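You operate a simulated robot arm through the tools that you are given. There is no shell and no other tool.

You run a simulated robot arm. Do the job below in one go: nothing can be reset, and whatever is moved stays where it is left.

TASK
Clamp the cam plate and scrub the old grease off it.
Fine: wet the blue brush in the wash tray, put it back, free the clamp and leave the plate in the fixture. Set down upright: blue brush. What is to be rubbed or washed off counts as gone when no trace of it is left.

Only the result counts: the job must be done as asked and must still hold three seconds after the hand-in. Knocking over, shifting, dropping, spilling or breaking anything else fails it.

THE ROBOT
A 7-joint arm with a fingered hand, fixed in place. Base frame: the origin is on the floor under the middle of its stand, x ahead of it, y to its left, z up; the work surface is at about z = 0.85. Readings come in m, rad, newtons and seconds.
With the tool pointing down near the work surface it reaches from about 0.22 to 0.76 m from the base axis. Its first joint turns from -2.897 to 2.897 rad. Payload 4 kg.
The tool frame sits at the grasp point between the pads (the TCP): z along the fingers, y along the line on which they close. The tips reach 0.028 m beyond it. The gripper opens to 0.168 m; its body begins 0.079 m behind the TCP. The gripper is a hand of 4 fingers: y runs from the thumb to the fingers, the wrist lies at [0, 0, -0.249] in the tool frame, and closing takes about 1.5 s.
Orientation is that of the tool frame in the base frame, as [roll, pitch, yaw] about the fixed x, y, z axes, in that order (R = Rz(yaw) Ry(pitch) Rx(roll)). With the fingers straight down and closing along the base's y, the tool's x points along the base's -x, its y along +y and its z along -z.

THE INTERFACE
- The arm moves only by the tool jog_arm. Its argument "targets" is text: rows parted by semicolons, each of 7 numbers parted by spaces: the shift along the base's x, y, z in m, then the turn, a rotation vector about the base's x, y, z in rad, then the gripper command, from -1 (shut) to 1 (fully open), values between in proportion. In form: dx dy dz rx ry rz jaw; .... A call has 1 to 20 rows; each row is the pose to reach, as a shift and turn from the pose commanded when the call began. Each row takes 0.2 s and may step no farther than 0.05 m and 0.15 rad from the row before; otherwise, or with a gripper value out of range, the whole call is refused. A pose out of reach is approached as far as the arm can. The call stops where the force on the tool passes 40 N (or 10 N more than at its start, if that is more) or the arm is blocked; 0.2 s more then pass. The fingers move at their own pace (about 0.153 m/s each) and stop on an object; they squeeze with about 31 N. The grip force told is the motor's: it shows also when the fingers shut on nothing. Time passes only in rows, and 0.2 s behind the last, so rows that repeat a pose let the fingers close. The reply holds the time, the measured pose of the TCP, the force on the tool along the base axes, the opening and the grip force, in the units named above and with some noise, with the torque about the TCP (base axes, N m) and any sound that the robot's microphone picked up.
- Cameras (640 x 400 px; columns grow to the right, rows downward): "scene" is fixed at [0.4009, -0.4979, 1.6325]; the picture's right is [0.65, 0.76, 0.00], its down [0.73, -0.63, -0.26] and it looks along [-0.20, 0.17, -0.97] (base axes); focal length 343 px, centre (320, 200). "wrist" rides on the gripper at [0.06, -0.06, -0.11] in the tool frame; the picture's right is [0.71, 0.71, 0.00], its down [-0.56, 0.56, -0.61] and it looks along [-0.43, 0.43, 0.79] (tool axes); focal length 265 px, centre (320, 200). There is no depth. A picture from a camera that has moved, and an enlarged one, comes with that camera's place and axes in the base frame and with its lens.
- snapshot(camera): a new picture of that camera. No time passes.
- move_column(by): slides the trunk up (or, below 0, down) by that many m; the arm rides with it, the base frame stays. It gives what a move gives, with no picture.
- grasp_type(shape): the hand has 4 fingers and takes this shape, open, in about a second: jaw (thumb against the fingers, like two jaws); tri (thumb and two fingers); tip (a fingertip pinch); poke (one finger out to press); point (the index stretched); flat (the hand flat); cup (the hand cupped); fist (a fist). The gripper value then closes the fingers along that shape, each until it touches; the sizes above hold for jaw. It gives what a move gives, with no picture.
- enlarge(camera, box): a new picture of the part [left, top, right, bottom] of that camera's present view, enlarged. No time passes.
- sign_off(): hands the job in; it is judged then, once.

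Places have to be worked out from the pictures, the camera data and where the tool is seen. Open the gripper and draw the arm clear of the work before you hand the job in, unless the task says otherwise.

The tools are called after "Call:" as a command line: name --argument value ..., lists and objects as JSON in quotes. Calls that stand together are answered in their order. jog_arm: Moves the arm, as the interface text tells. Its arguments: {"type":"object","properties":{"targets":{"type":"string"}},"required":["targets"]} The other tools are called the same way: move_column (by) moves the trunk up or down; grasp_type (shape) gives the hand a shape; snapshot (camera) takes a picture; enlarge (camera, box) takes an enlarged picture of a part of a camera's view; sign_off () hands the job in.

At the start:

```text
time_s: 0.0
tcp_pos: [-0.0008, -0.4564, 1.1215]
ee_rot: [-3.14, 0.0, 3.14]
ft_force: [-0.4, 0.1, -0.1]
moment: [0.0, 0.01, -0.03]
width: 0.1679
grasp_force: 0.0
shape: jaw
trunk travel left (down, up): [-0.555, 0.035]
```

scene: 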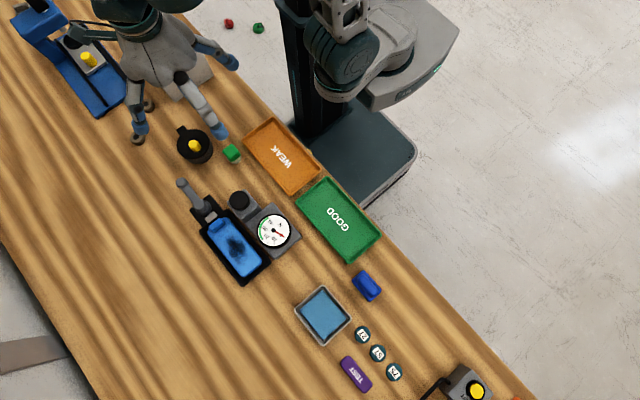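
wrist: 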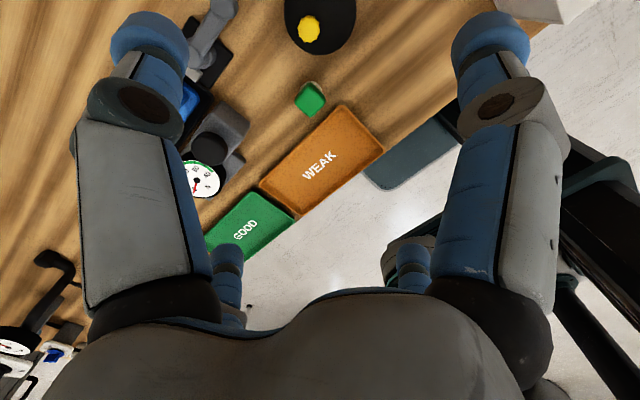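

I'll start with close looks at the scene to identify the fixture, clamp, brush, and wash tray.

Call:
enlarge --camera "scene" --box '[160, 160, 320, 300]'

Call:
enlarge --camera "scene" --box '[280, 250, 440, 400]'

Call:
enlarge --camera "scene" --box '[0, 0, 240, 170]'

Call:
enlarge --camera "scene" --box '[400, 300, 560, 400]'

```text
2.86 times, centred on (240, 230) of scene
camera zoom: at [0.4009, -0.4979, 1.6325], right [0.65, 0.76, 0.0], down [0.73, -0.63, -0.26], along [-0.2, 0.17, -0.97], focal length 980 px, centre (549, 114)
```

zoom: 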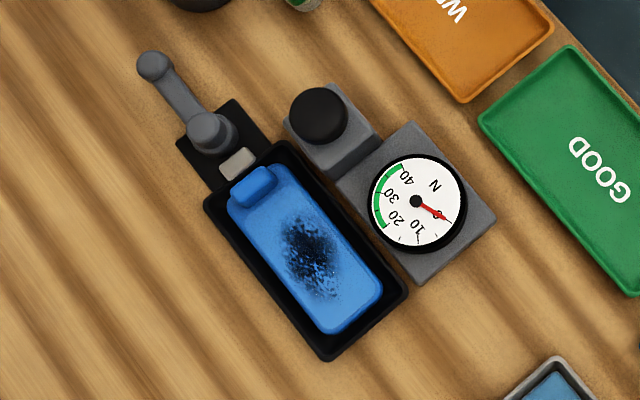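

```text
2.67 times, centred on (360, 325) of scene
camera zoom: at [0.4009, -0.4979, 1.6325], right [0.65, 0.76, 0.0], down [0.73, -0.63, -0.26], along [-0.2, 0.17, -0.97], focal length 914 px, centre (213, -133)
```

zoom: 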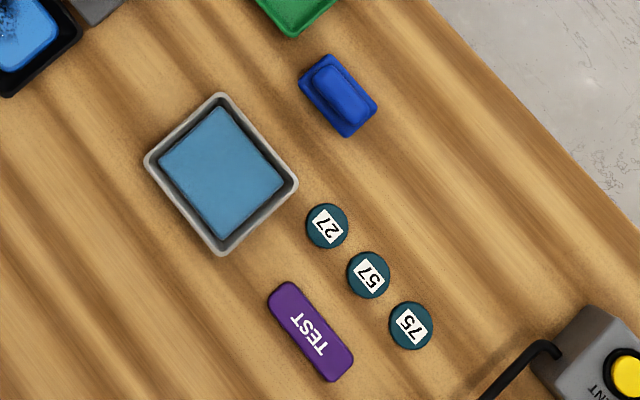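

```text
2.35 times, centred on (120, 85) of scene
camera zoom: at [0.4009, -0.4979, 1.6325], right [0.65, 0.76, 0.0], down [0.73, -0.63, -0.26], along [-0.2, 0.17, -0.97], focal length 807 px, centre (791, 471)
```

zoom: 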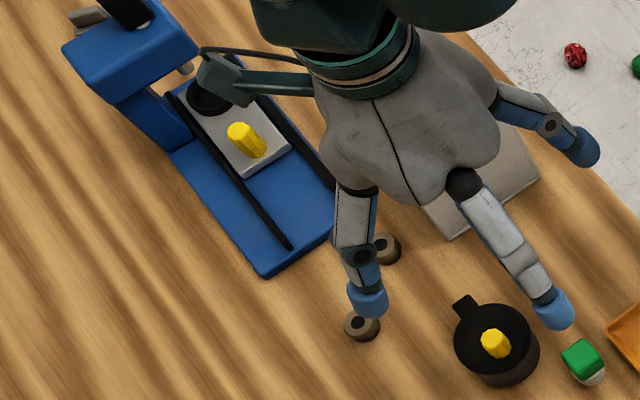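

```text
4.00 times, centred on (480, 350) of scene
camera zoom: at [0.4009, -0.4979, 1.6325], right [0.65, 0.76, 0.0], down [0.73, -0.63, -0.26], along [-0.2, 0.17, -0.97], focal length 1371 px, centre (-320, -400)
```

zoom: 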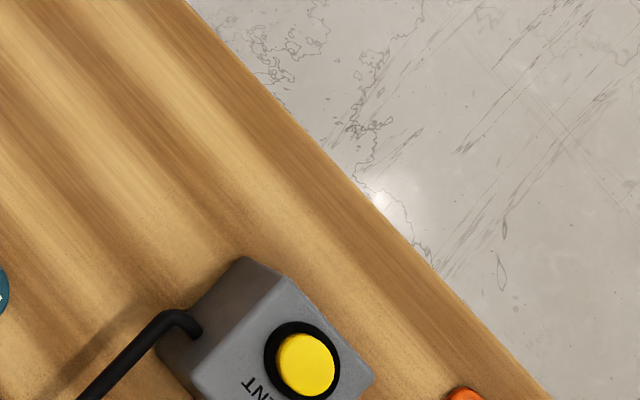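

The bench lies on the robot's -y side: fixture and plate near (0.20,-0.575), the lever towards -x, brush near (0.45,-0.41), wash tray near (0.44,-0.525). I'll move the hand high so the wrist camera looks at the clamp.

Call:
jog_arm --targets "0 -0.05 0 0 0 0 1; 0 -0.1 0 0 0 0 1; 0 -0.15 0 0 0 0 1; 0 -0.2 0 0 0 0 1; 0 -0.25 0 0 0 0 1"

Call:
snapshot --camera "wrist"

Call:
snapshot --camera "scene"

```text
time_s: 1.2
tcp_pos: [0.0092, -0.6367, 1.1046]
ee_rot: [3.139, 0.0, 3.139]
ft_force: [-0.1, -0.1, -1.2]
moment: [0.01, -0.06, 0.0]
width: 0.168
grasp_force: 0.0
shape: jaw
out of reach, approached as far as the arm can: row 4, 5
trunk travel left (down, up): [-0.555, 0.035]
```

```text
taken
camera wrist: at [-0.0506, -0.6979, 1.2142], right [-0.71, 0.71, 0.0], down [0.56, 0.56, 0.62], along [0.44, 0.44, -0.79], focal length 265 px, centre (320, 200)
```

wrist: 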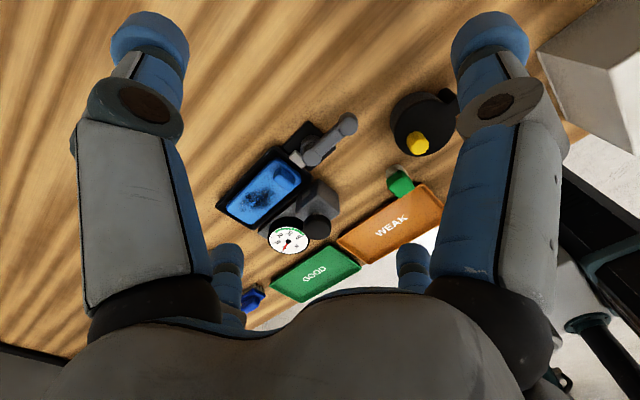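

```text
taken
```

scene: 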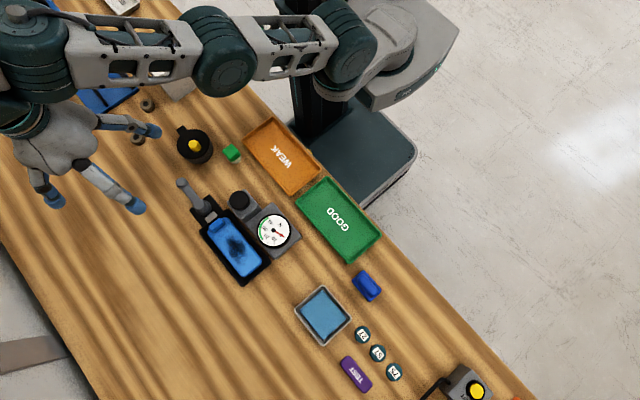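

Let me enlarge the wrist picture around the fixture and clamp.

Call:
enlarge --camera "wrist" --box '[200, 80, 380, 270]'

Call:
enlarge --camera "wrist" --box '[260, 90, 380, 165]'

```text
2.11 times, centred on (290, 175) of wrist
camera zoom: at [-0.0506, -0.6979, 1.2142], right [-0.71, 0.71, 0.0], down [0.56, 0.56, 0.62], along [0.44, 0.44, -0.79], focal length 559 px, centre (383, 253)
```

zoom: 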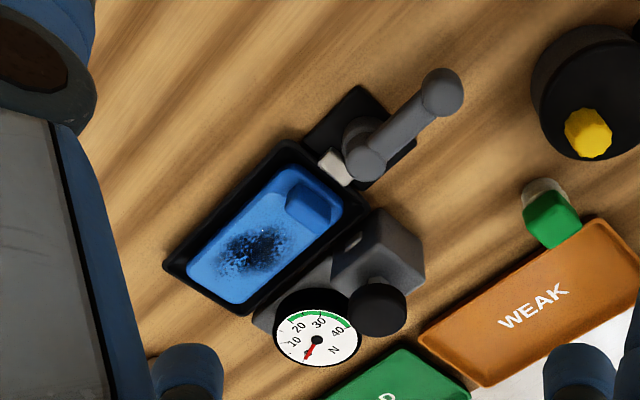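

```text
5.33 times, centred on (320, 128) of wrist
camera zoom: at [-0.0506, -0.6979, 1.2142], right [-0.71, 0.71, 0.0], down [0.56, 0.56, 0.62], along [0.44, 0.44, -0.79], focal length 1416 px, centre (320, 587)
```

zoom: 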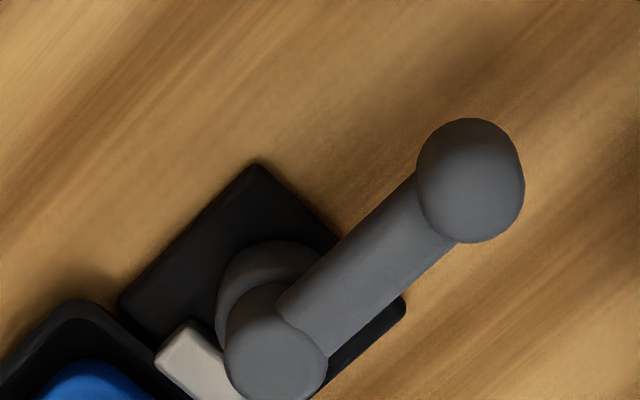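

The clamp appears to be a post near (0.085,-0.579) with a lever and ball near (0.017,-0.580,0.894), and a pale shoe next to the plate. I'll lower the hand a bit for a closer look, still above everything.

Call:
jog_arm --targets "0 0 -0.05 0 0 0 1; 0 0 -0.1 0 0 0 1; 0 0 -0.12 0 0 0 1"

Call:
snapshot --camera "wrist"

```text
time_s: 2.0
tcp_pos: [0.0105, -0.6386, 0.9841]
ee_rot: [3.142, 0.001, 3.141]
ft_force: [-0.4, -0.2, 0.9]
moment: [-0.01, -0.01, 0.02]
width: 0.1682
grasp_force: 0.1
shape: jaw
trunk travel left (down, up): [-0.555, 0.035]
```

```text
taken
camera wrist: at [-0.0491, -0.6992, 1.0939], right [-0.71, 0.71, 0.0], down [0.56, 0.56, 0.61], along [0.43, 0.43, -0.79], focal length 265 px, centre (320, 200)
```

wrist: 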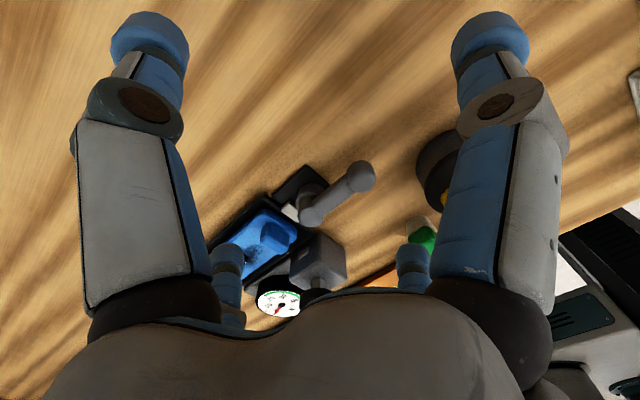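

The command resets to the reached pose. I'll zoom on the clamp.

Call:
enlarge --camera "wrist" --box '[240, 140, 390, 235]'

Call:
enlarge --camera "wrist" --box '[240, 210, 360, 320]'

```text
4.21 times, centred on (315, 188) of wrist
camera zoom: at [-0.0491, -0.6992, 1.0939], right [-0.71, 0.71, 0.0], down [0.56, 0.56, 0.61], along [0.43, 0.43, -0.79], focal length 1118 px, centre (341, 253)
```

zoom: 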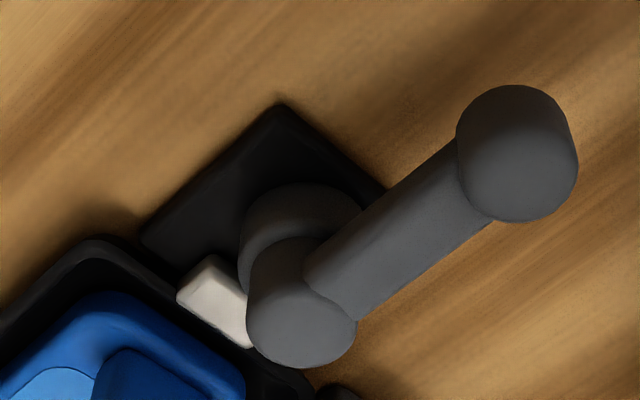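

```text
3.64 times, centred on (300, 265) of wrist
camera zoom: at [-0.0491, -0.6992, 1.0939], right [-0.71, 0.71, 0.0], down [0.56, 0.56, 0.61], along [0.43, 0.43, -0.79], focal length 965 px, centre (393, -36)
```

zoom: 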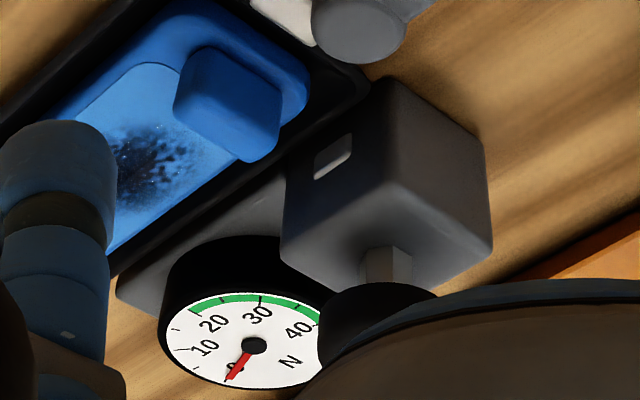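

There is also a grey cube with a black knob on a stem and a pale pad facing the plate, beside the gauge. I want to see it from the -y side, so I'll yaw the hand 45° and move over.

Call:
jog_arm --targets "0.02 0 0.02 0 0 0.131 1; 0.04 0 0.03 0 0 0.262 1; 0.06 -0.005 0.03 0 0 0.393 1; 0.08 -0.01 0.03 0 0 0.524 1; 0.1 -0.015 0.03 0 0 0.655 1; 0.115 -0.02 0.03 0 0 0.785 1; 0.115 -0.02 0.03 0 0 0.785 1"

Call:
snapshot --camera "wrist"

```text
time_s: 3.6
tcp_pos: [0.1231, -0.6558, 1.0159]
ee_rot: [-3.141, 0.001, -2.355]
ft_force: [-0.6, -0.5, 0.1]
moment: [-0.03, -0.01, -0.02]
width: 0.168
grasp_force: 0.0
shape: jaw
trunk travel left (down, up): [-0.555, 0.035]
```

```text
taken
camera wrist: at [0.1233, -0.7416, 1.1251], right [-1.0, 0.0, 0.0], down [0.0, 0.79, 0.61], along [0.0, 0.61, -0.79], focal length 265 px, centre (320, 200)
```

wrist: 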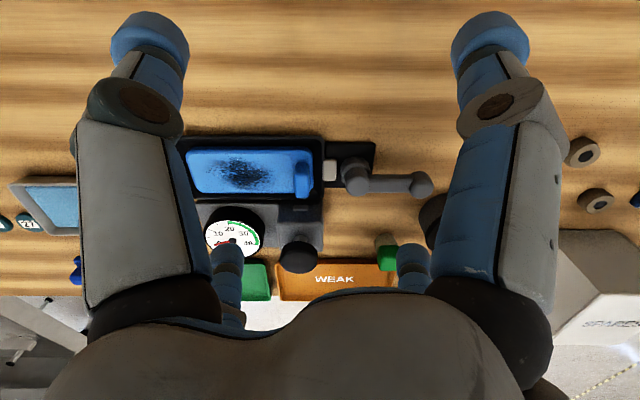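

Call:
enlarge --camera "wrist" --box '[260, 125, 440, 225]'

Call:
enlarge --camera "wrist" --box '[180, 130, 340, 280]'

```text
3.56 times, centred on (350, 175) of wrist
camera zoom: at [0.1233, -0.7416, 1.1251], right [-1.0, 0.0, 0.0], down [0.0, 0.79, 0.61], along [0.0, 0.61, -0.79], focal length 944 px, centre (213, 289)
```

zoom: 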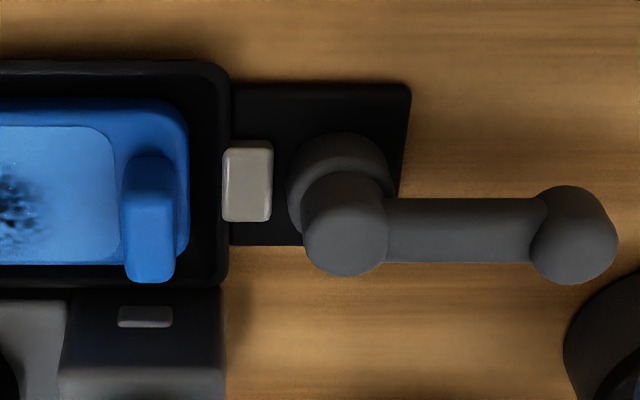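

```text
2.67 times, centred on (260, 205) of wrist
camera zoom: at [0.1233, -0.7416, 1.1251], right [-1.0, 0.0, 0.0], down [0.0, 0.79, 0.61], along [0.0, 0.61, -0.79], focal length 708 px, centre (480, 187)
```

zoom: 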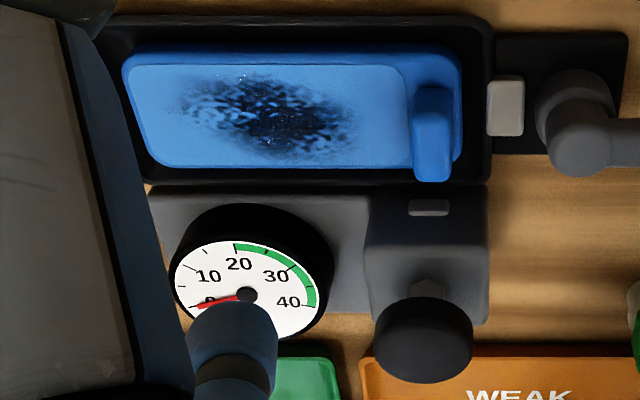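

Let me look at the hand itself in the scene view to understand its finger layout.

Call:
snapshot --camera "scene"

Call:
enlarge --camera "scene" --box '[80, 140, 320, 290]'

```text
taken
```

scene: 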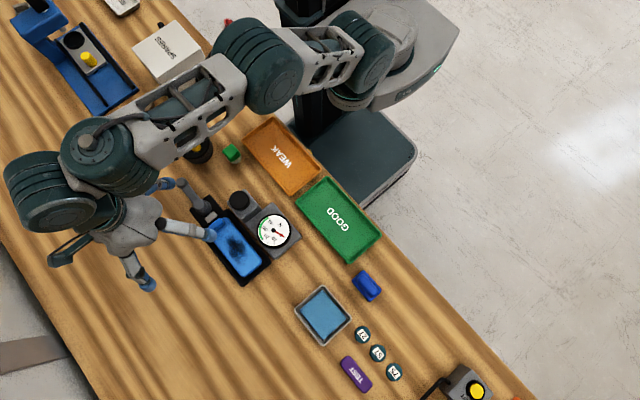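

```text
2.67 times, centred on (200, 215) of scene
camera zoom: at [0.4009, -0.4979, 1.6325], right [0.65, 0.76, 0.0], down [0.73, -0.63, -0.26], along [-0.2, 0.17, -0.97], focal length 914 px, centre (640, 160)
```

zoom: 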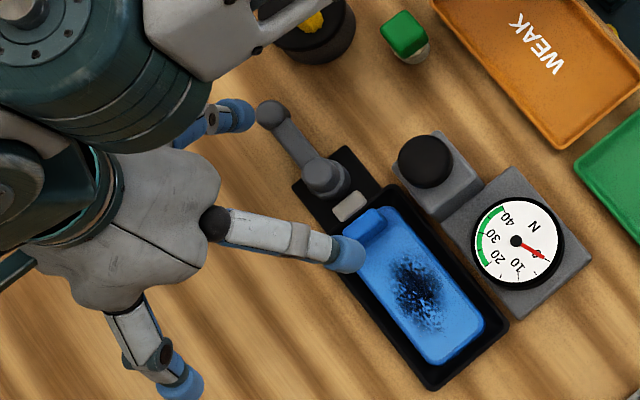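

I'll close the hand in the air to see how the fingers come together.

Call:
jog_arm --targets "0 0 0 0 0 0 -0.5; 0 0 0 0 0 0 -0.5; 0 0 0 0 0 0 -0.5; 0 0 0 0 0 0 -0.5; 0 0 0 0 0 0 -0.5; 0 0 0 0 0 0 -0.5"

Call:
snapshot --camera "wrist"

Call:
enlarge --camera "scene" --box '[80, 140, 320, 290]'

```text
time_s: 5.0
tcp_pos: [0.1226, -0.6554, 1.016]
ee_rot: [3.14, -0.001, -2.357]
ft_force: [-0.2, 0.1, -0.5]
moment: [0.02, -0.02, 0.01]
width: 0.0424
grasp_force: 0.1
shape: jaw
trunk travel left (down, up): [-0.555, 0.035]
```

```text
taken
camera wrist: at [0.123, -0.7416, 1.125], right [-1.0, 0.0, 0.0], down [0.0, 0.79, 0.61], along [0.0, 0.61, -0.79], focal length 265 px, centre (320, 200)
```

wrist: 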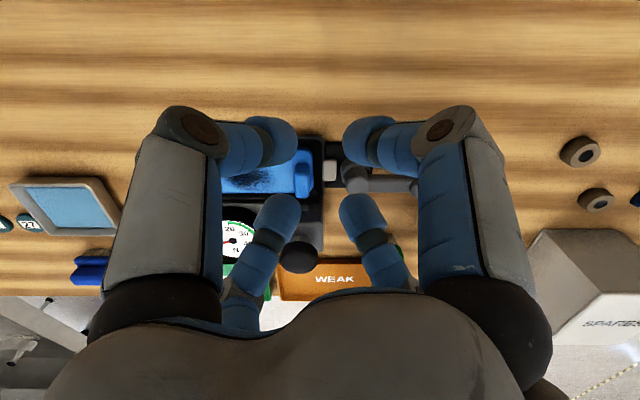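

```text
2.67 times, centred on (200, 215) of scene
camera zoom: at [0.4009, -0.4979, 1.6325], right [0.65, 0.76, 0.0], down [0.73, -0.63, -0.26], along [-0.2, 0.17, -0.97], focal length 914 px, centre (640, 160)
```

zoom: 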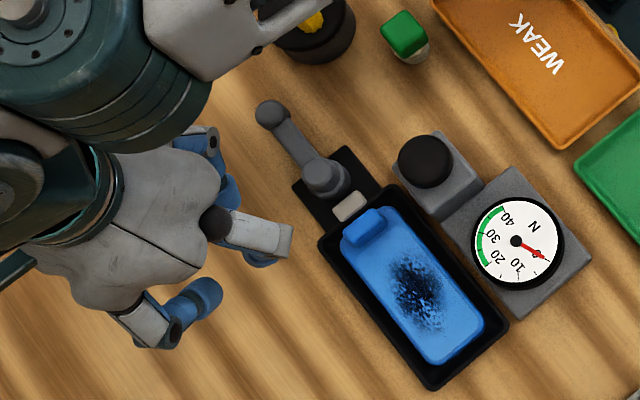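

All four fingers close concentrically. For pushing the lever a single finger may be handier; I'll look at the "poke" shape in the air.

Call:
grasp_type --shape "poke"

Call:
snapshot --camera "wrist"

Call:
enlarge --camera "scene" --box '[80, 140, 320, 290]'

```text
time_s: 5.9
tcp_pos: [0.1237, -0.6559, 1.0168]
ee_rot: [3.14, 0.0, -2.356]
ft_force: [-0.2, 0.1, 0.0]
moment: [0.0, 0.0, -0.02]
width: 0.0001
grasp_force: 0.1
shape: poke
trunk travel left (down, up): [-0.555, 0.035]
```

```text
taken
camera wrist: at [0.1229, -0.7416, 1.125], right [-1.0, 0.0, 0.0], down [0.0, 0.79, 0.61], along [0.0, 0.61, -0.79], focal length 265 px, centre (320, 200)
```

wrist: 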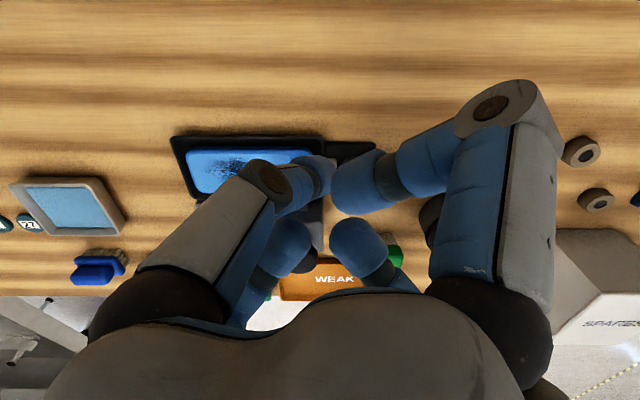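

```text
2.67 times, centred on (200, 215) of scene
camera zoom: at [0.4009, -0.4979, 1.6325], right [0.65, 0.76, 0.0], down [0.73, -0.63, -0.26], along [-0.2, 0.17, -0.97], focal length 914 px, centre (640, 160)
```

zoom: 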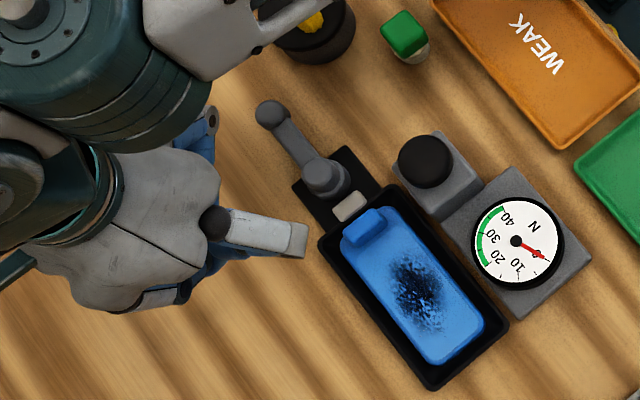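

Pushing space around the lever is limited by the dark pot on the +y side, so let me check the "tip" shape as an option for a slim grip.

Call:
grasp_type --shape "tip"

Call:
snapshot --camera "wrist"

Call:
enlarge --camera "scene" --box '[80, 140, 320, 290]'

```text
time_s: 6.8
tcp_pos: [0.1217, -0.6557, 1.0163]
ee_rot: [-3.142, 0.0, -2.355]
ft_force: [0.5, 0.2, 0.1]
moment: [0.0, 0.01, 0.01]
width: 0.168
grasp_force: 0.0
shape: tip
trunk travel left (down, up): [-0.555, 0.035]
```

```text
taken
camera wrist: at [0.123, -0.7416, 1.125], right [-1.0, 0.0, 0.0], down [0.0, 0.79, 0.61], along [0.0, 0.61, -0.79], focal length 265 px, centre (320, 200)
```

wrist: 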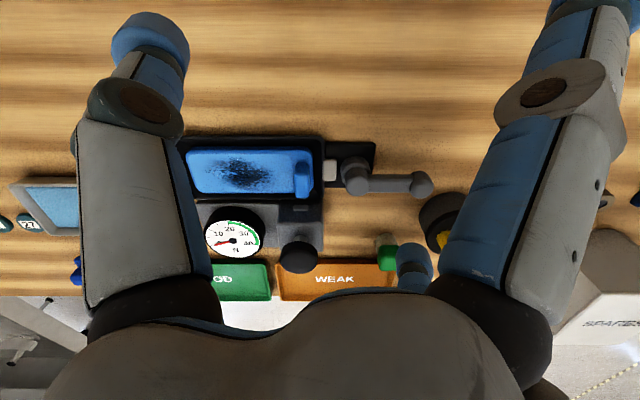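

```text
2.67 times, centred on (200, 215) of scene
camera zoom: at [0.4009, -0.4979, 1.6325], right [0.65, 0.76, 0.0], down [0.73, -0.63, -0.26], along [-0.2, 0.17, -0.97], focal length 914 px, centre (640, 160)
```

zoom: 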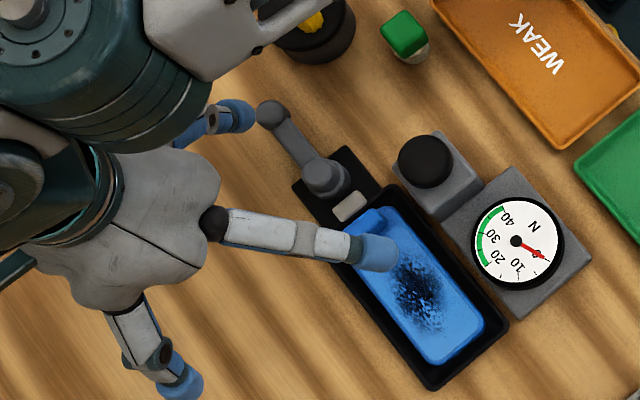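

In "tip" the thumb and opposite finger pinch while the others splay outwards, which is not slimmer. I'll go back to "jaw" and use the four fingers at 45° to straddle the lever bar like a wrench; first turn to yaw -45° above the bar with a 6 cm opening.

Call:
grasp_type --shape "jaw"

Call:
jog_arm --targets "-0.007 0.007 0 0 0 -0.14 -0.286; -0.014 0.014 0 0 0 -0.28 -0.286; -0.021 0.021 0 0 0 -0.42 -0.286; -0.028 0.028 0 0 0 -0.56 -0.286; -0.035 0.035 0 0 0 -0.7 -0.286; -0.042 0.042 0 0 0 -0.84 -0.286; -0.049 0.049 0 0 0 -0.98 -0.286; -0.056 0.056 0 0 0 -1.12 -0.286; -0.063 0.063 0 0 0 -1.26 -0.286; -0.07 0.07 0 0 0 -1.4 -0.286; -0.077 0.076 0 0 0 -1.54 -0.286; -0.077 0.076 0 0 0 -1.571 -0.286; -0.077 0.076 0 0 0 -1.571 -0.286"

Call:
snapshot --camera "wrist"

Call:
snapshot --camera "scene"

```text
time_s: 7.7
tcp_pos: [0.122, -0.6555, 1.0155]
ee_rot: [-3.141, 0.002, -2.355]
ft_force: [-0.7, -0.2, 0.6]
moment: [0.01, 0.01, 0.0]
width: 0.168
grasp_force: 0.1
shape: jaw
trunk travel left (down, up): [-0.555, 0.035]
```

```text
time_s: 10.5
tcp_pos: [0.0446, -0.5794, 1.0136]
ee_rot: [3.141, 0.001, 2.353]
ft_force: [0.0, -1.0, -0.2]
moment: [0.0, -0.02, 0.0]
width: 0.0603
grasp_force: 0.0
shape: jaw
trunk travel left (down, up): [-0.555, 0.035]
```

```text
taken
camera wrist: at [-0.039, -0.5803, 1.1229], right [0.0, 1.0, 0.0], down [0.79, 0.0, 0.61], along [0.61, 0.0, -0.79], focal length 265 px, centre (320, 200)
```

wrist: 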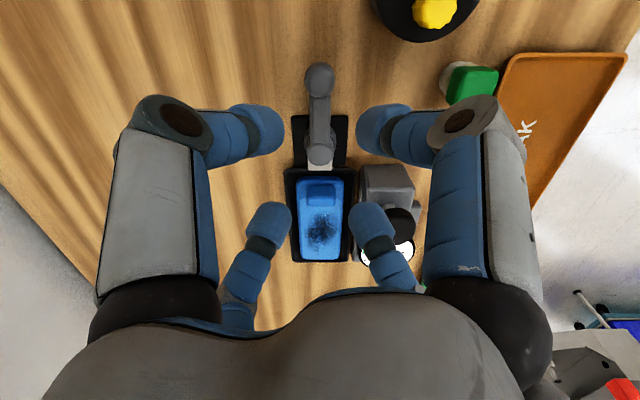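

```text
taken
```

scene: 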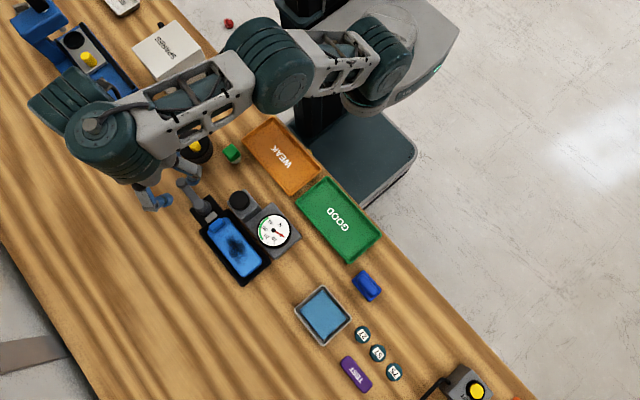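

The lever axis is nicely centred at y≈-0.580. Before descending I check the pot's height near the right front finger.

Call:
enlarge --camera "wrist" --box '[330, 0, 530, 125]'

Call:
enlarge --camera "scene" --box '[130, 120, 290, 220]'

```text
3.20 times, centred on (430, 62) of wrist
camera zoom: at [-0.039, -0.5803, 1.1229], right [0.0, 1.0, 0.0], down [0.79, 0.0, 0.61], along [0.61, 0.0, -0.79], focal length 849 px, centre (-32, 640)
```

zoom: 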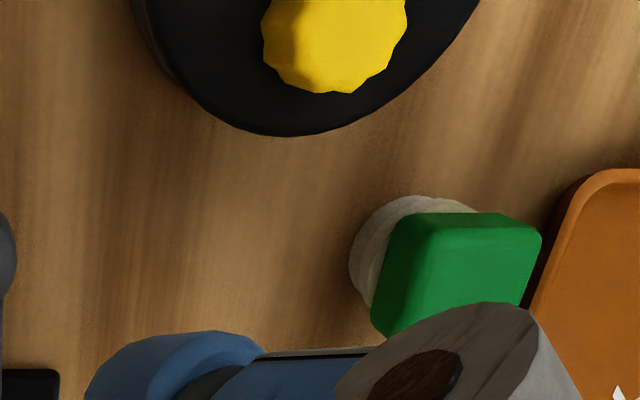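

```text
4.00 times, centred on (210, 170) of scene
camera zoom: at [0.4009, -0.4979, 1.6325], right [0.65, 0.76, 0.0], down [0.73, -0.63, -0.26], along [-0.2, 0.17, -0.97], focal length 1371 px, centre (760, 320)
```

zoom: 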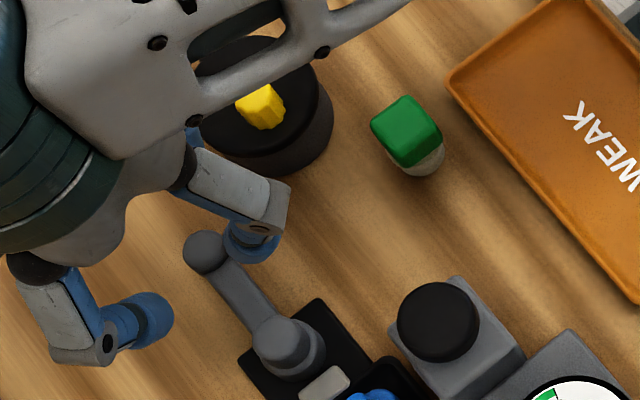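

The pot top is about z=0.888 with the yellow knob about 0.91, below my knuckles at the planned height. I descend gently around the lever bar.

Call:
jog_arm --targets "0 -0.0006 -0.03 0 0 0 -0.286; 0 -0.0006 -0.055 0 0 0 -0.286; 0 -0.0006 -0.07 0 0 0 -0.286; 0 -0.0006 -0.08 0 0 0 -0.286; 0 -0.0006 -0.09 0 0 0 -0.286; 0 -0.0006 -0.098 0 0 0 -0.286; 0 -0.0006 -0.105 0 0 0 -0.286"

Call:
snapshot --camera "wrist"

Call:
enlarge --camera "scene" --box '[130, 120, 290, 220]'

```text
time_s: 12.1
tcp_pos: [0.0437, -0.5819, 0.9078]
ee_rot: [-3.141, -0.001, 2.354]
ft_force: [-0.8, 0.1, -0.1]
moment: [-0.02, 0.01, -0.04]
width: 0.0602
grasp_force: 0.0
shape: jaw
trunk travel left (down, up): [-0.555, 0.035]
```

```text
taken
camera wrist: at [-0.0402, -0.5816, 1.0181], right [0.0, 1.0, 0.0], down [0.79, 0.0, 0.61], along [0.61, 0.0, -0.79], focal length 265 px, centre (320, 200)
```

wrist: 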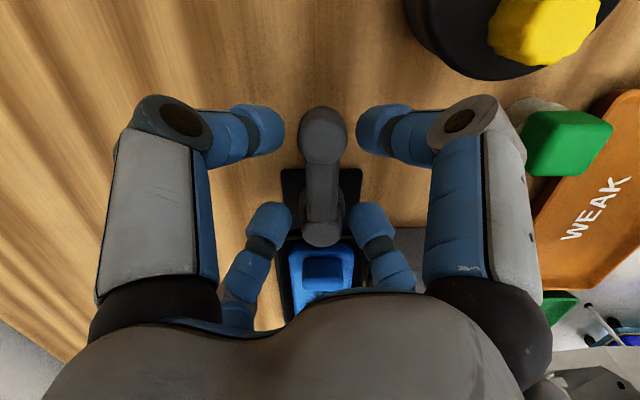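

```text
4.00 times, centred on (210, 170) of scene
camera zoom: at [0.4009, -0.4979, 1.6325], right [0.65, 0.76, 0.0], down [0.73, -0.63, -0.26], along [-0.2, 0.17, -0.97], focal length 1371 px, centre (760, 320)
```

zoom: 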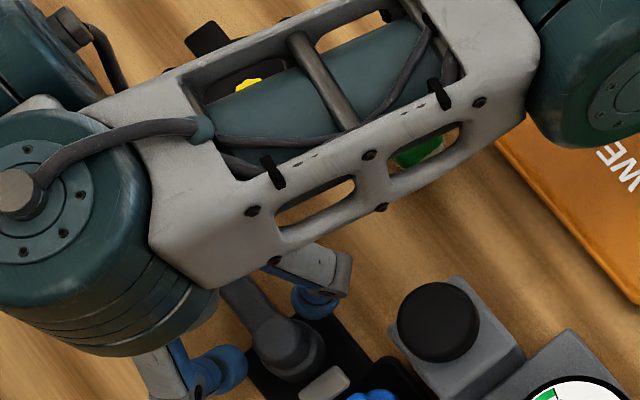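

Straddled without contact. I now test turning the lever counter-clockwise (towards -y) about the post, with a small arc.

Call:
jog_arm --targets "0.0002 -0.0041 0 0 0 0.1 -0.286; 0.0008 -0.0081 0 0 0 0.2 -0.286; 0.0018 -0.0121 0 0 0 0.3 -0.286; 0.0032 -0.016 0 0 0 0.4 -0.286; 0.005 -0.0197 0 0 0 0.5 -0.286"

Call:
snapshot --camera "wrist"

Call:
enlarge --camera "scene" --box '[160, 160, 320, 260]'

```text
time_s: 13.0
tcp_pos: [0.0502, -0.5874, 0.908]
ee_rot: [3.129, 0.007, 2.648]
ft_force: [10.0, 30.5, 8.4]
moment: [0.7, 0.12, -1.36]
width: 0.0625
grasp_force: 0.1
shape: jaw
trunk travel left (down, up): [-0.555, 0.035]
stopped in row 4: the force on the tool passed its limit at 48 N (the readings are from after the stop); the commanded pose is now the measured one
```

```text
taken
camera wrist: at [-0.0316, -0.6131, 1.0163], right [-0.29, 0.96, 0.0], down [0.75, 0.22, 0.62], along [0.6, 0.18, -0.78], focal length 265 px, centre (320, 200)
```

wrist: 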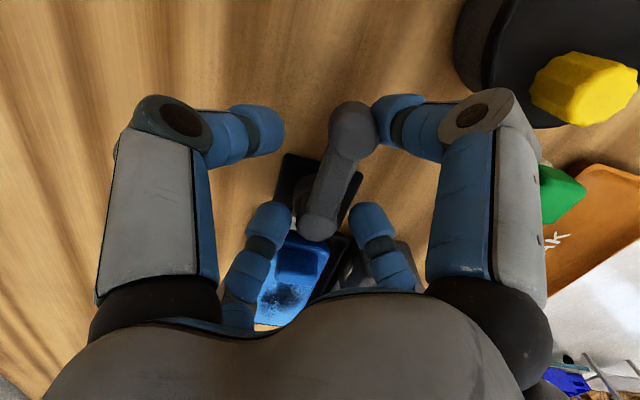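

```text
4.00 times, centred on (240, 210) of scene
camera zoom: at [0.4009, -0.4979, 1.6325], right [0.65, 0.76, 0.0], down [0.73, -0.63, -0.26], along [-0.2, 0.17, -0.97], focal length 1371 px, centre (640, 160)
```

zoom: 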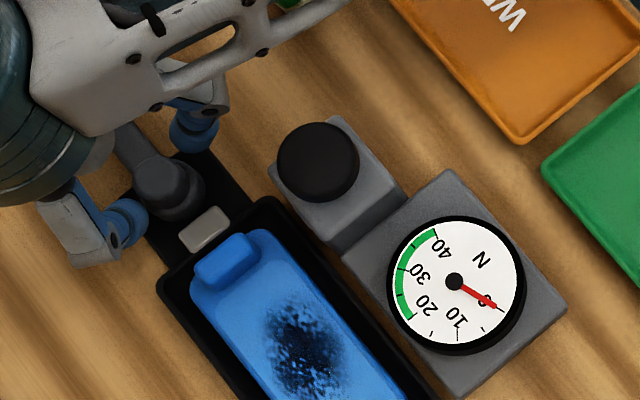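

Counter-clockwise is blocked (lever did not move, 48 N). I return to neutral and test the clockwise direction (towards +y) a little.

Call:
jog_arm --targets "-0.003 0.0027 0 0 0 -0.147 -0.286; -0.0065 0.0054 0 0 0 -0.294 -0.286; -0.0063 0.0095 0 0 0 -0.394 -0.286; -0.0057 0.0135 0 0 0 -0.494 -0.286; -0.0047 0.0175 0 0 0 -0.594 -0.286; -0.0033 0.0214 0 0 0 -0.694 -0.286"

Call:
snapshot --camera "wrist"

Call:
enlarge --camera "scene" --box '[160, 160, 320, 260]'

```text
time_s: 14.4
tcp_pos: [0.0462, -0.57, 0.9068]
ee_rot: [3.132, 0.003, 1.959]
ft_force: [-0.7, -2.4, 0.4]
moment: [-0.03, 0.02, 0.02]
width: 0.0609
grasp_force: 0.1
shape: jaw
trunk travel left (down, up): [-0.555, 0.035]
```

```text
taken
camera wrist: at [-0.0332, -0.5374, 1.016], right [0.39, 0.92, 0.0], down [0.72, -0.3, 0.62], along [0.57, -0.24, -0.78], focal length 265 px, centre (320, 200)
```

wrist: 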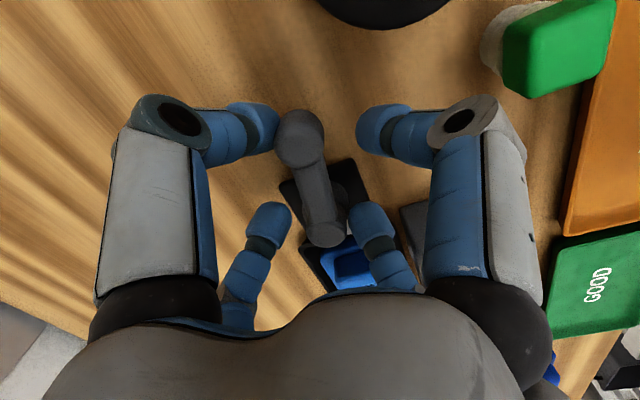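

```text
4.00 times, centred on (240, 210) of scene
camera zoom: at [0.4009, -0.4979, 1.6325], right [0.65, 0.76, 0.0], down [0.73, -0.63, -0.26], along [-0.2, 0.17, -0.97], focal length 1371 px, centre (640, 160)
```

zoom: 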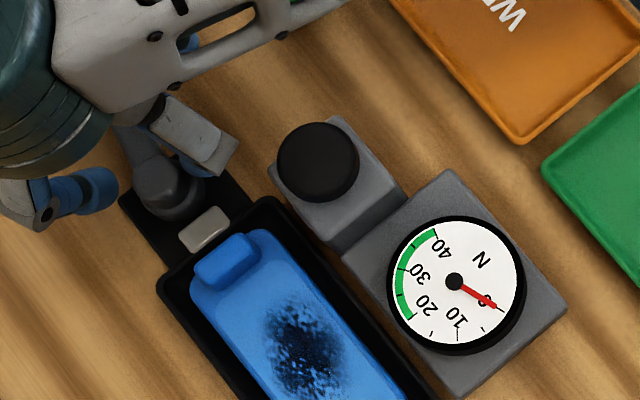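

Clockwise moves freely: the lever already followed about 8° with almost no force. I continue clockwise along the arc, staying clear of the knob, and watch the shoe and gauge.

Call:
jog_arm --targets "0.0018 0.0037 0 0 0 -0.1 -0.286; 0.0039 0.0072 0 0 0 -0.2 -0.286; 0.0064 0.0104 0 0 0 -0.3 -0.286; 0.0092 0.0134 0 0 0 -0.4 -0.286; 0.0123 0.0161 0 0 0 -0.5 -0.286; 0.0156 0.0185 0 0 0 -0.6 -0.286"

Call:
snapshot --camera "wrist"

Call:
enlarge --camera "scene" --box '[160, 160, 320, 260]'

```text
time_s: 15.8
tcp_pos: [-0.0351, -0.498, 0.9096]
ee_rot: [3.105, 0.015, 1.425]
ft_force: [3.0, -9.5, 14.1]
moment: [-0.43, 0.23, 0.26]
width: 0.0601
grasp_force: 0.1
shape: jaw
out of reach, approached as far as the arm can: row 4, 5, 6
trunk travel left (down, up): [-0.555, 0.035]
```

```text
taken
camera wrist: at [-0.089, -0.4277, 1.0154], right [0.8, 0.6, 0.02], down [0.45, -0.62, 0.64], along [0.39, -0.51, -0.76], focal length 265 px, centre (320, 200)
```

wrist: 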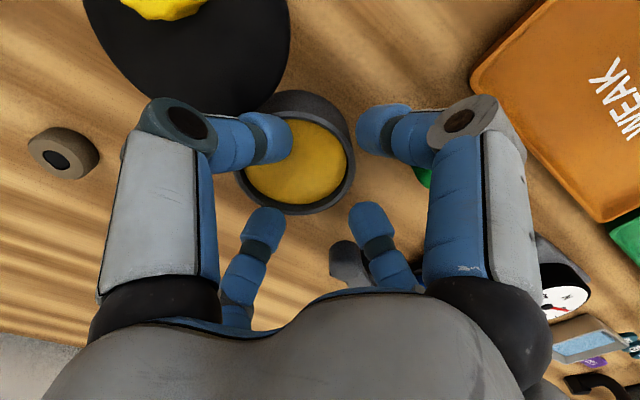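

```text
4.00 times, centred on (240, 210) of scene
camera zoom: at [0.4009, -0.4979, 1.6325], right [0.65, 0.76, 0.0], down [0.73, -0.63, -0.26], along [-0.2, 0.17, -0.97], focal length 1371 px, centre (640, 160)
```

zoom: 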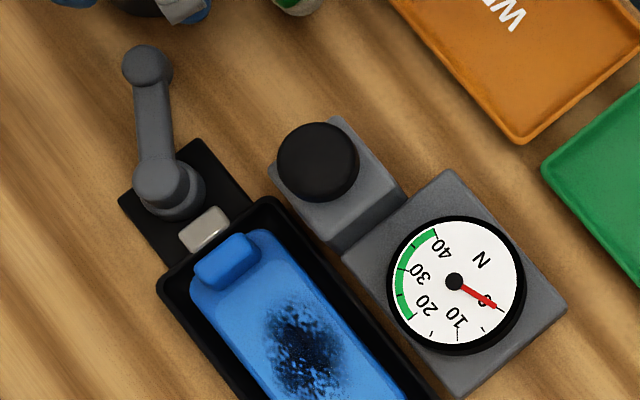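

The arm hit a joint limit and drifted to (-0.035,-0.498), right over the pot. I check what happened there at once.

Call:
snapshot --camera "scene"

Call:
enlarge --camera "scene" --box '[90, 80, 290, 205]'

Call:
enlarge --camera "wrist" --box '[80, 0, 400, 220]'

```text
taken
```

scene: 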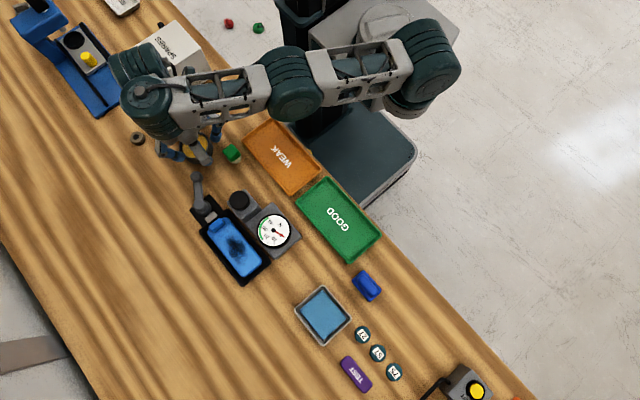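

```text
3.20 times, centred on (190, 142) of scene
camera zoom: at [0.4009, -0.4979, 1.6325], right [0.65, 0.76, 0.0], down [0.73, -0.63, -0.26], along [-0.2, 0.17, -0.97], focal length 1097 px, centre (736, 384)
```

zoom: 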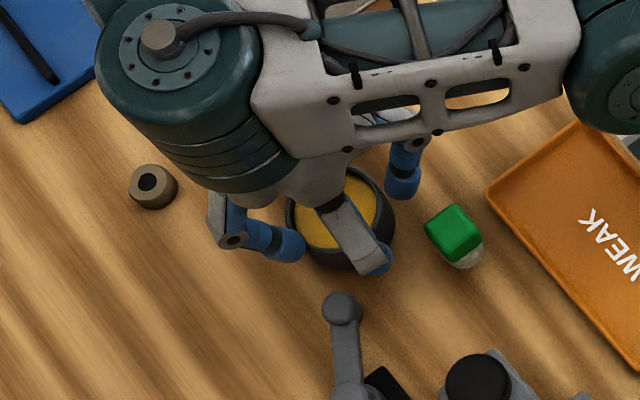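

```text
1.82 times, centred on (240, 110) of wrist
camera zoom: at [-0.089, -0.4277, 1.0154], right [0.8, 0.6, 0.02], down [0.45, -0.62, 0.64], along [0.39, -0.51, -0.76], focal length 483 px, centre (466, 364)
```

zoom: 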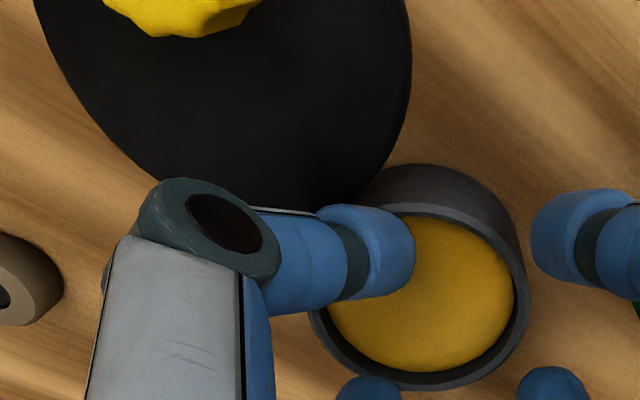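

The pot's black lid (yellow knob) has been pushed off the pot — I'll have to put it back. First I lift the hand straight up very gently so nothing more gets dragged.

Call:
jog_arm --targets "0 0 0.01 0 0 0 -0.286; 0 0 0.02 0 0 0 -0.286"

Call:
snapshot --camera "wrist"

Call:
snapshot --camera "scene"

```text
time_s: 16.4
tcp_pos: [-0.0339, -0.5, 0.9244]
ee_rot: [3.101, 0.01, 1.429]
ft_force: [0.2, 0.3, 0.6]
moment: [0.0, 0.04, -0.01]
width: 0.0603
grasp_force: 0.1
shape: jaw
trunk travel left (down, up): [-0.555, 0.035]
```

```text
taken
camera wrist: at [-0.0888, -0.4297, 1.031], right [0.8, 0.6, 0.02], down [0.45, -0.62, 0.64], along [0.4, -0.51, -0.77], focal length 265 px, centre (320, 200)
```

wrist: 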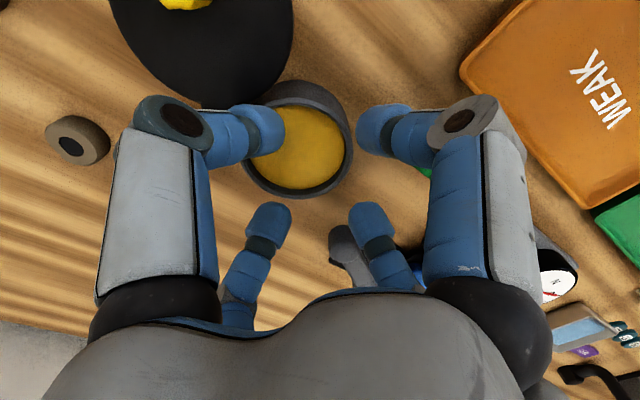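

```text
taken
```

scene: 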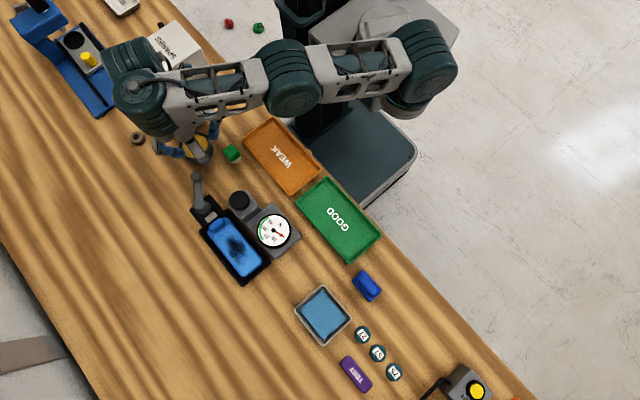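

Contact is gone. I lift further, turning the wrist back from its limit, then view the pot and lid.

Call:
jog_arm --targets "0 0 0.03 0 0 0.0 -0.286; 0 0 0.07 0 0 0.1 -0.286; 0 0 0.11 0 0 0.22 -0.286; 0.02 0 0.13 0 0 0.34 -0.286; 0.05 0 0.14 0 0 0.46 -0.286; 0.09 0 0.14 0 0 0.58 -0.286; 0.13 0 0.14 0 0 0.7 -0.286; 0.17 0 0.14 0 0 0.8 -0.286; 0.2 0 0.14 0 0 0.9 -0.286; 0.2 0 0.14 0 0 0.92 -0.286"

Call:
snapshot --camera "scene"

Call:
enlarge --camera "scene" --box '[90, 80, 290, 205]'

Call:
snapshot --camera "wrist"

```text
time_s: 18.6
tcp_pos: [0.1651, -0.5004, 1.0627]
ee_rot: [3.1, 0.014, 2.345]
ft_force: [1.0, -0.2, -0.6]
moment: [0.02, -0.01, -0.01]
width: 0.0599
grasp_force: 0.2
shape: jaw
trunk travel left (down, up): [-0.555, 0.035]
```

```text
taken
```

scene: 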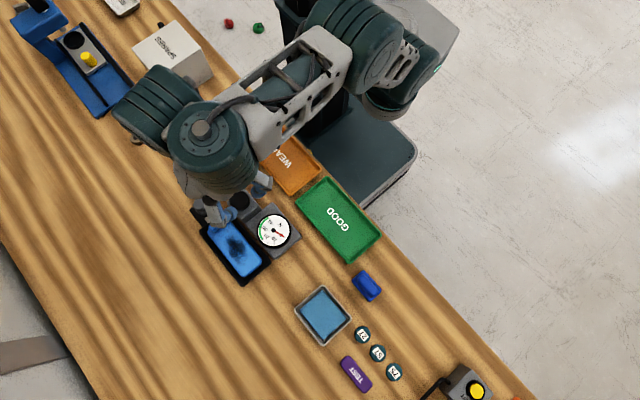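

```text
3.20 times, centred on (190, 142) of scene
camera zoom: at [0.4009, -0.4979, 1.6325], right [0.65, 0.76, 0.0], down [0.73, -0.63, -0.26], along [-0.2, 0.17, -0.97], focal length 1097 px, centre (736, 384)
```

zoom: 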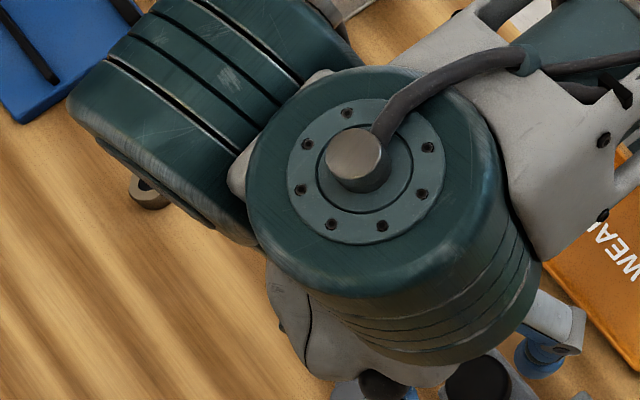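

```text
taken
camera wrist: at [0.0764, -0.5027, 1.169], right [0.01, 1.0, 0.02], down [0.77, -0.02, 0.64], along [0.64, 0.01, -0.77], focal length 265 px, centre (320, 200)
```

wrist: 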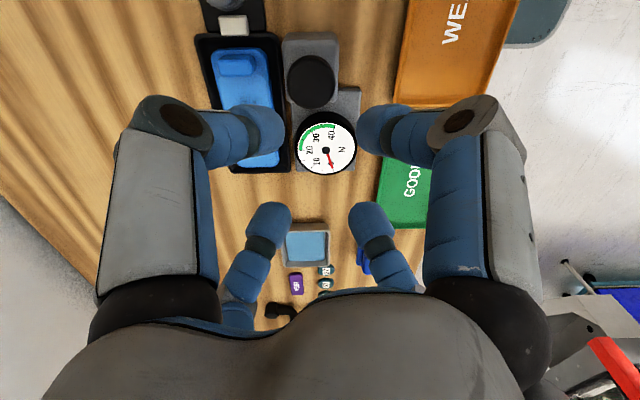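

The arm hides the pot, so I move the hand further to +x (over the free area) and straighten the small tilt, then look again.

Call:
jog_arm --targets "0.04 0.01 0.02 -0.01 0.02 0 -0.286; 0.08 0.03 0.03 -0.019 0.039 0 -0.286; 0.12 0.05 0.03 -0.019 0.039 0.05 -0.286; 0.16 0.07 0.03 -0.019 0.039 0.1 -0.286; 0.2 0.09 0.03 -0.019 0.039 0.2 -0.286; 0.23 0.12 0.03 -0.019 0.039 0.3 -0.286; 0.25 0.15 0.03 -0.019 0.039 0.4 -0.286"

Call:
snapshot --camera "scene"

Call:
enlarge --camera "scene" --box '[90, 80, 290, 205]'

```text
time_s: 20.2
tcp_pos: [0.4181, -0.3509, 1.094]
ee_rot: [3.141, -0.01, 2.747]
ft_force: [-0.2, -0.1, -1.0]
moment: [-0.01, -0.01, -0.05]
width: 0.0603
grasp_force: 0.1
shape: jaw
out of reach, approached as far as the arm can: row 5, 6
trunk travel left (down, up): [-0.555, 0.035]
```

```text
taken
```

scene: 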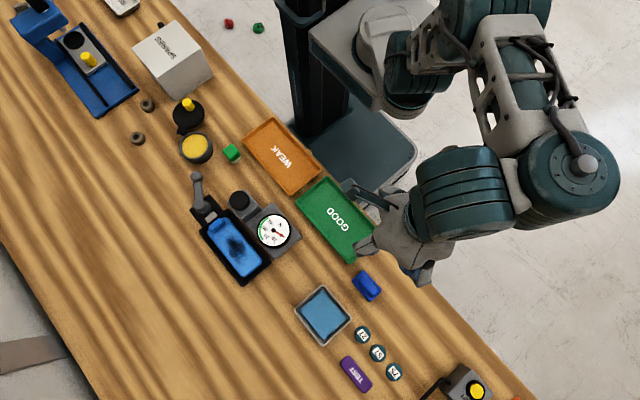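

```text
3.20 times, centred on (190, 142) of scene
camera zoom: at [0.4009, -0.4979, 1.6325], right [0.65, 0.76, 0.0], down [0.73, -0.63, -0.26], along [-0.2, 0.17, -0.97], focal length 1097 px, centre (736, 384)
```

zoom: 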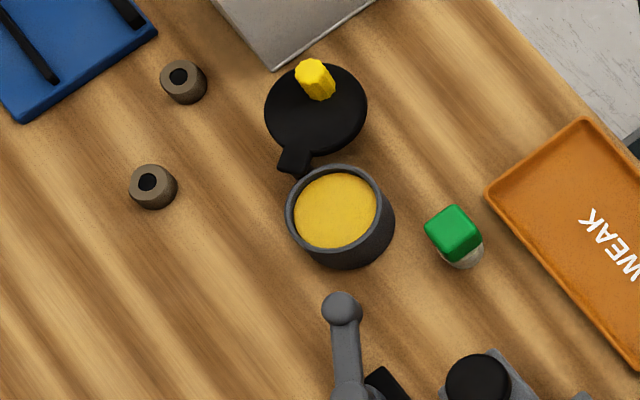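

The lid now leans beside the pot, tab on the pot's rim side, with the yellow knob up; the pot itself has not moved. Let me zoom on it and on the SPARES box next to it to plan a safe regrip.

Call:
enlarge --camera "scene" --box '[120, 10, 250, 175]'

Call:
enlarge --camera "scene" --box '[155, 90, 235, 170]'

```text
2.42 times, centred on (185, 92) of scene
camera zoom: at [0.4009, -0.4979, 1.6325], right [0.65, 0.76, 0.0], down [0.73, -0.63, -0.26], along [-0.2, 0.17, -0.97], focal length 831 px, centre (647, 461)
```

zoom: 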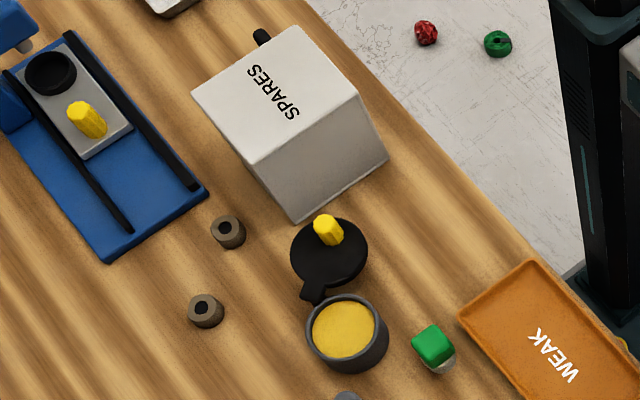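

```text
5.00 times, centred on (195, 130) of scene
camera zoom: at [0.4009, -0.4979, 1.6325], right [0.65, 0.76, 0.0], down [0.73, -0.63, -0.26], along [-0.2, 0.17, -0.97], focal length 1714 px, centre (945, 550)
```

zoom: 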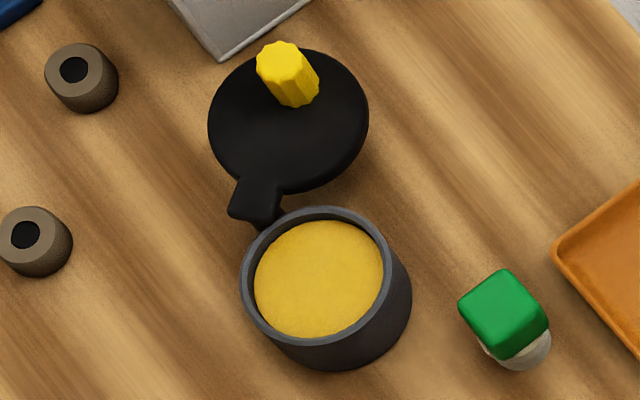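

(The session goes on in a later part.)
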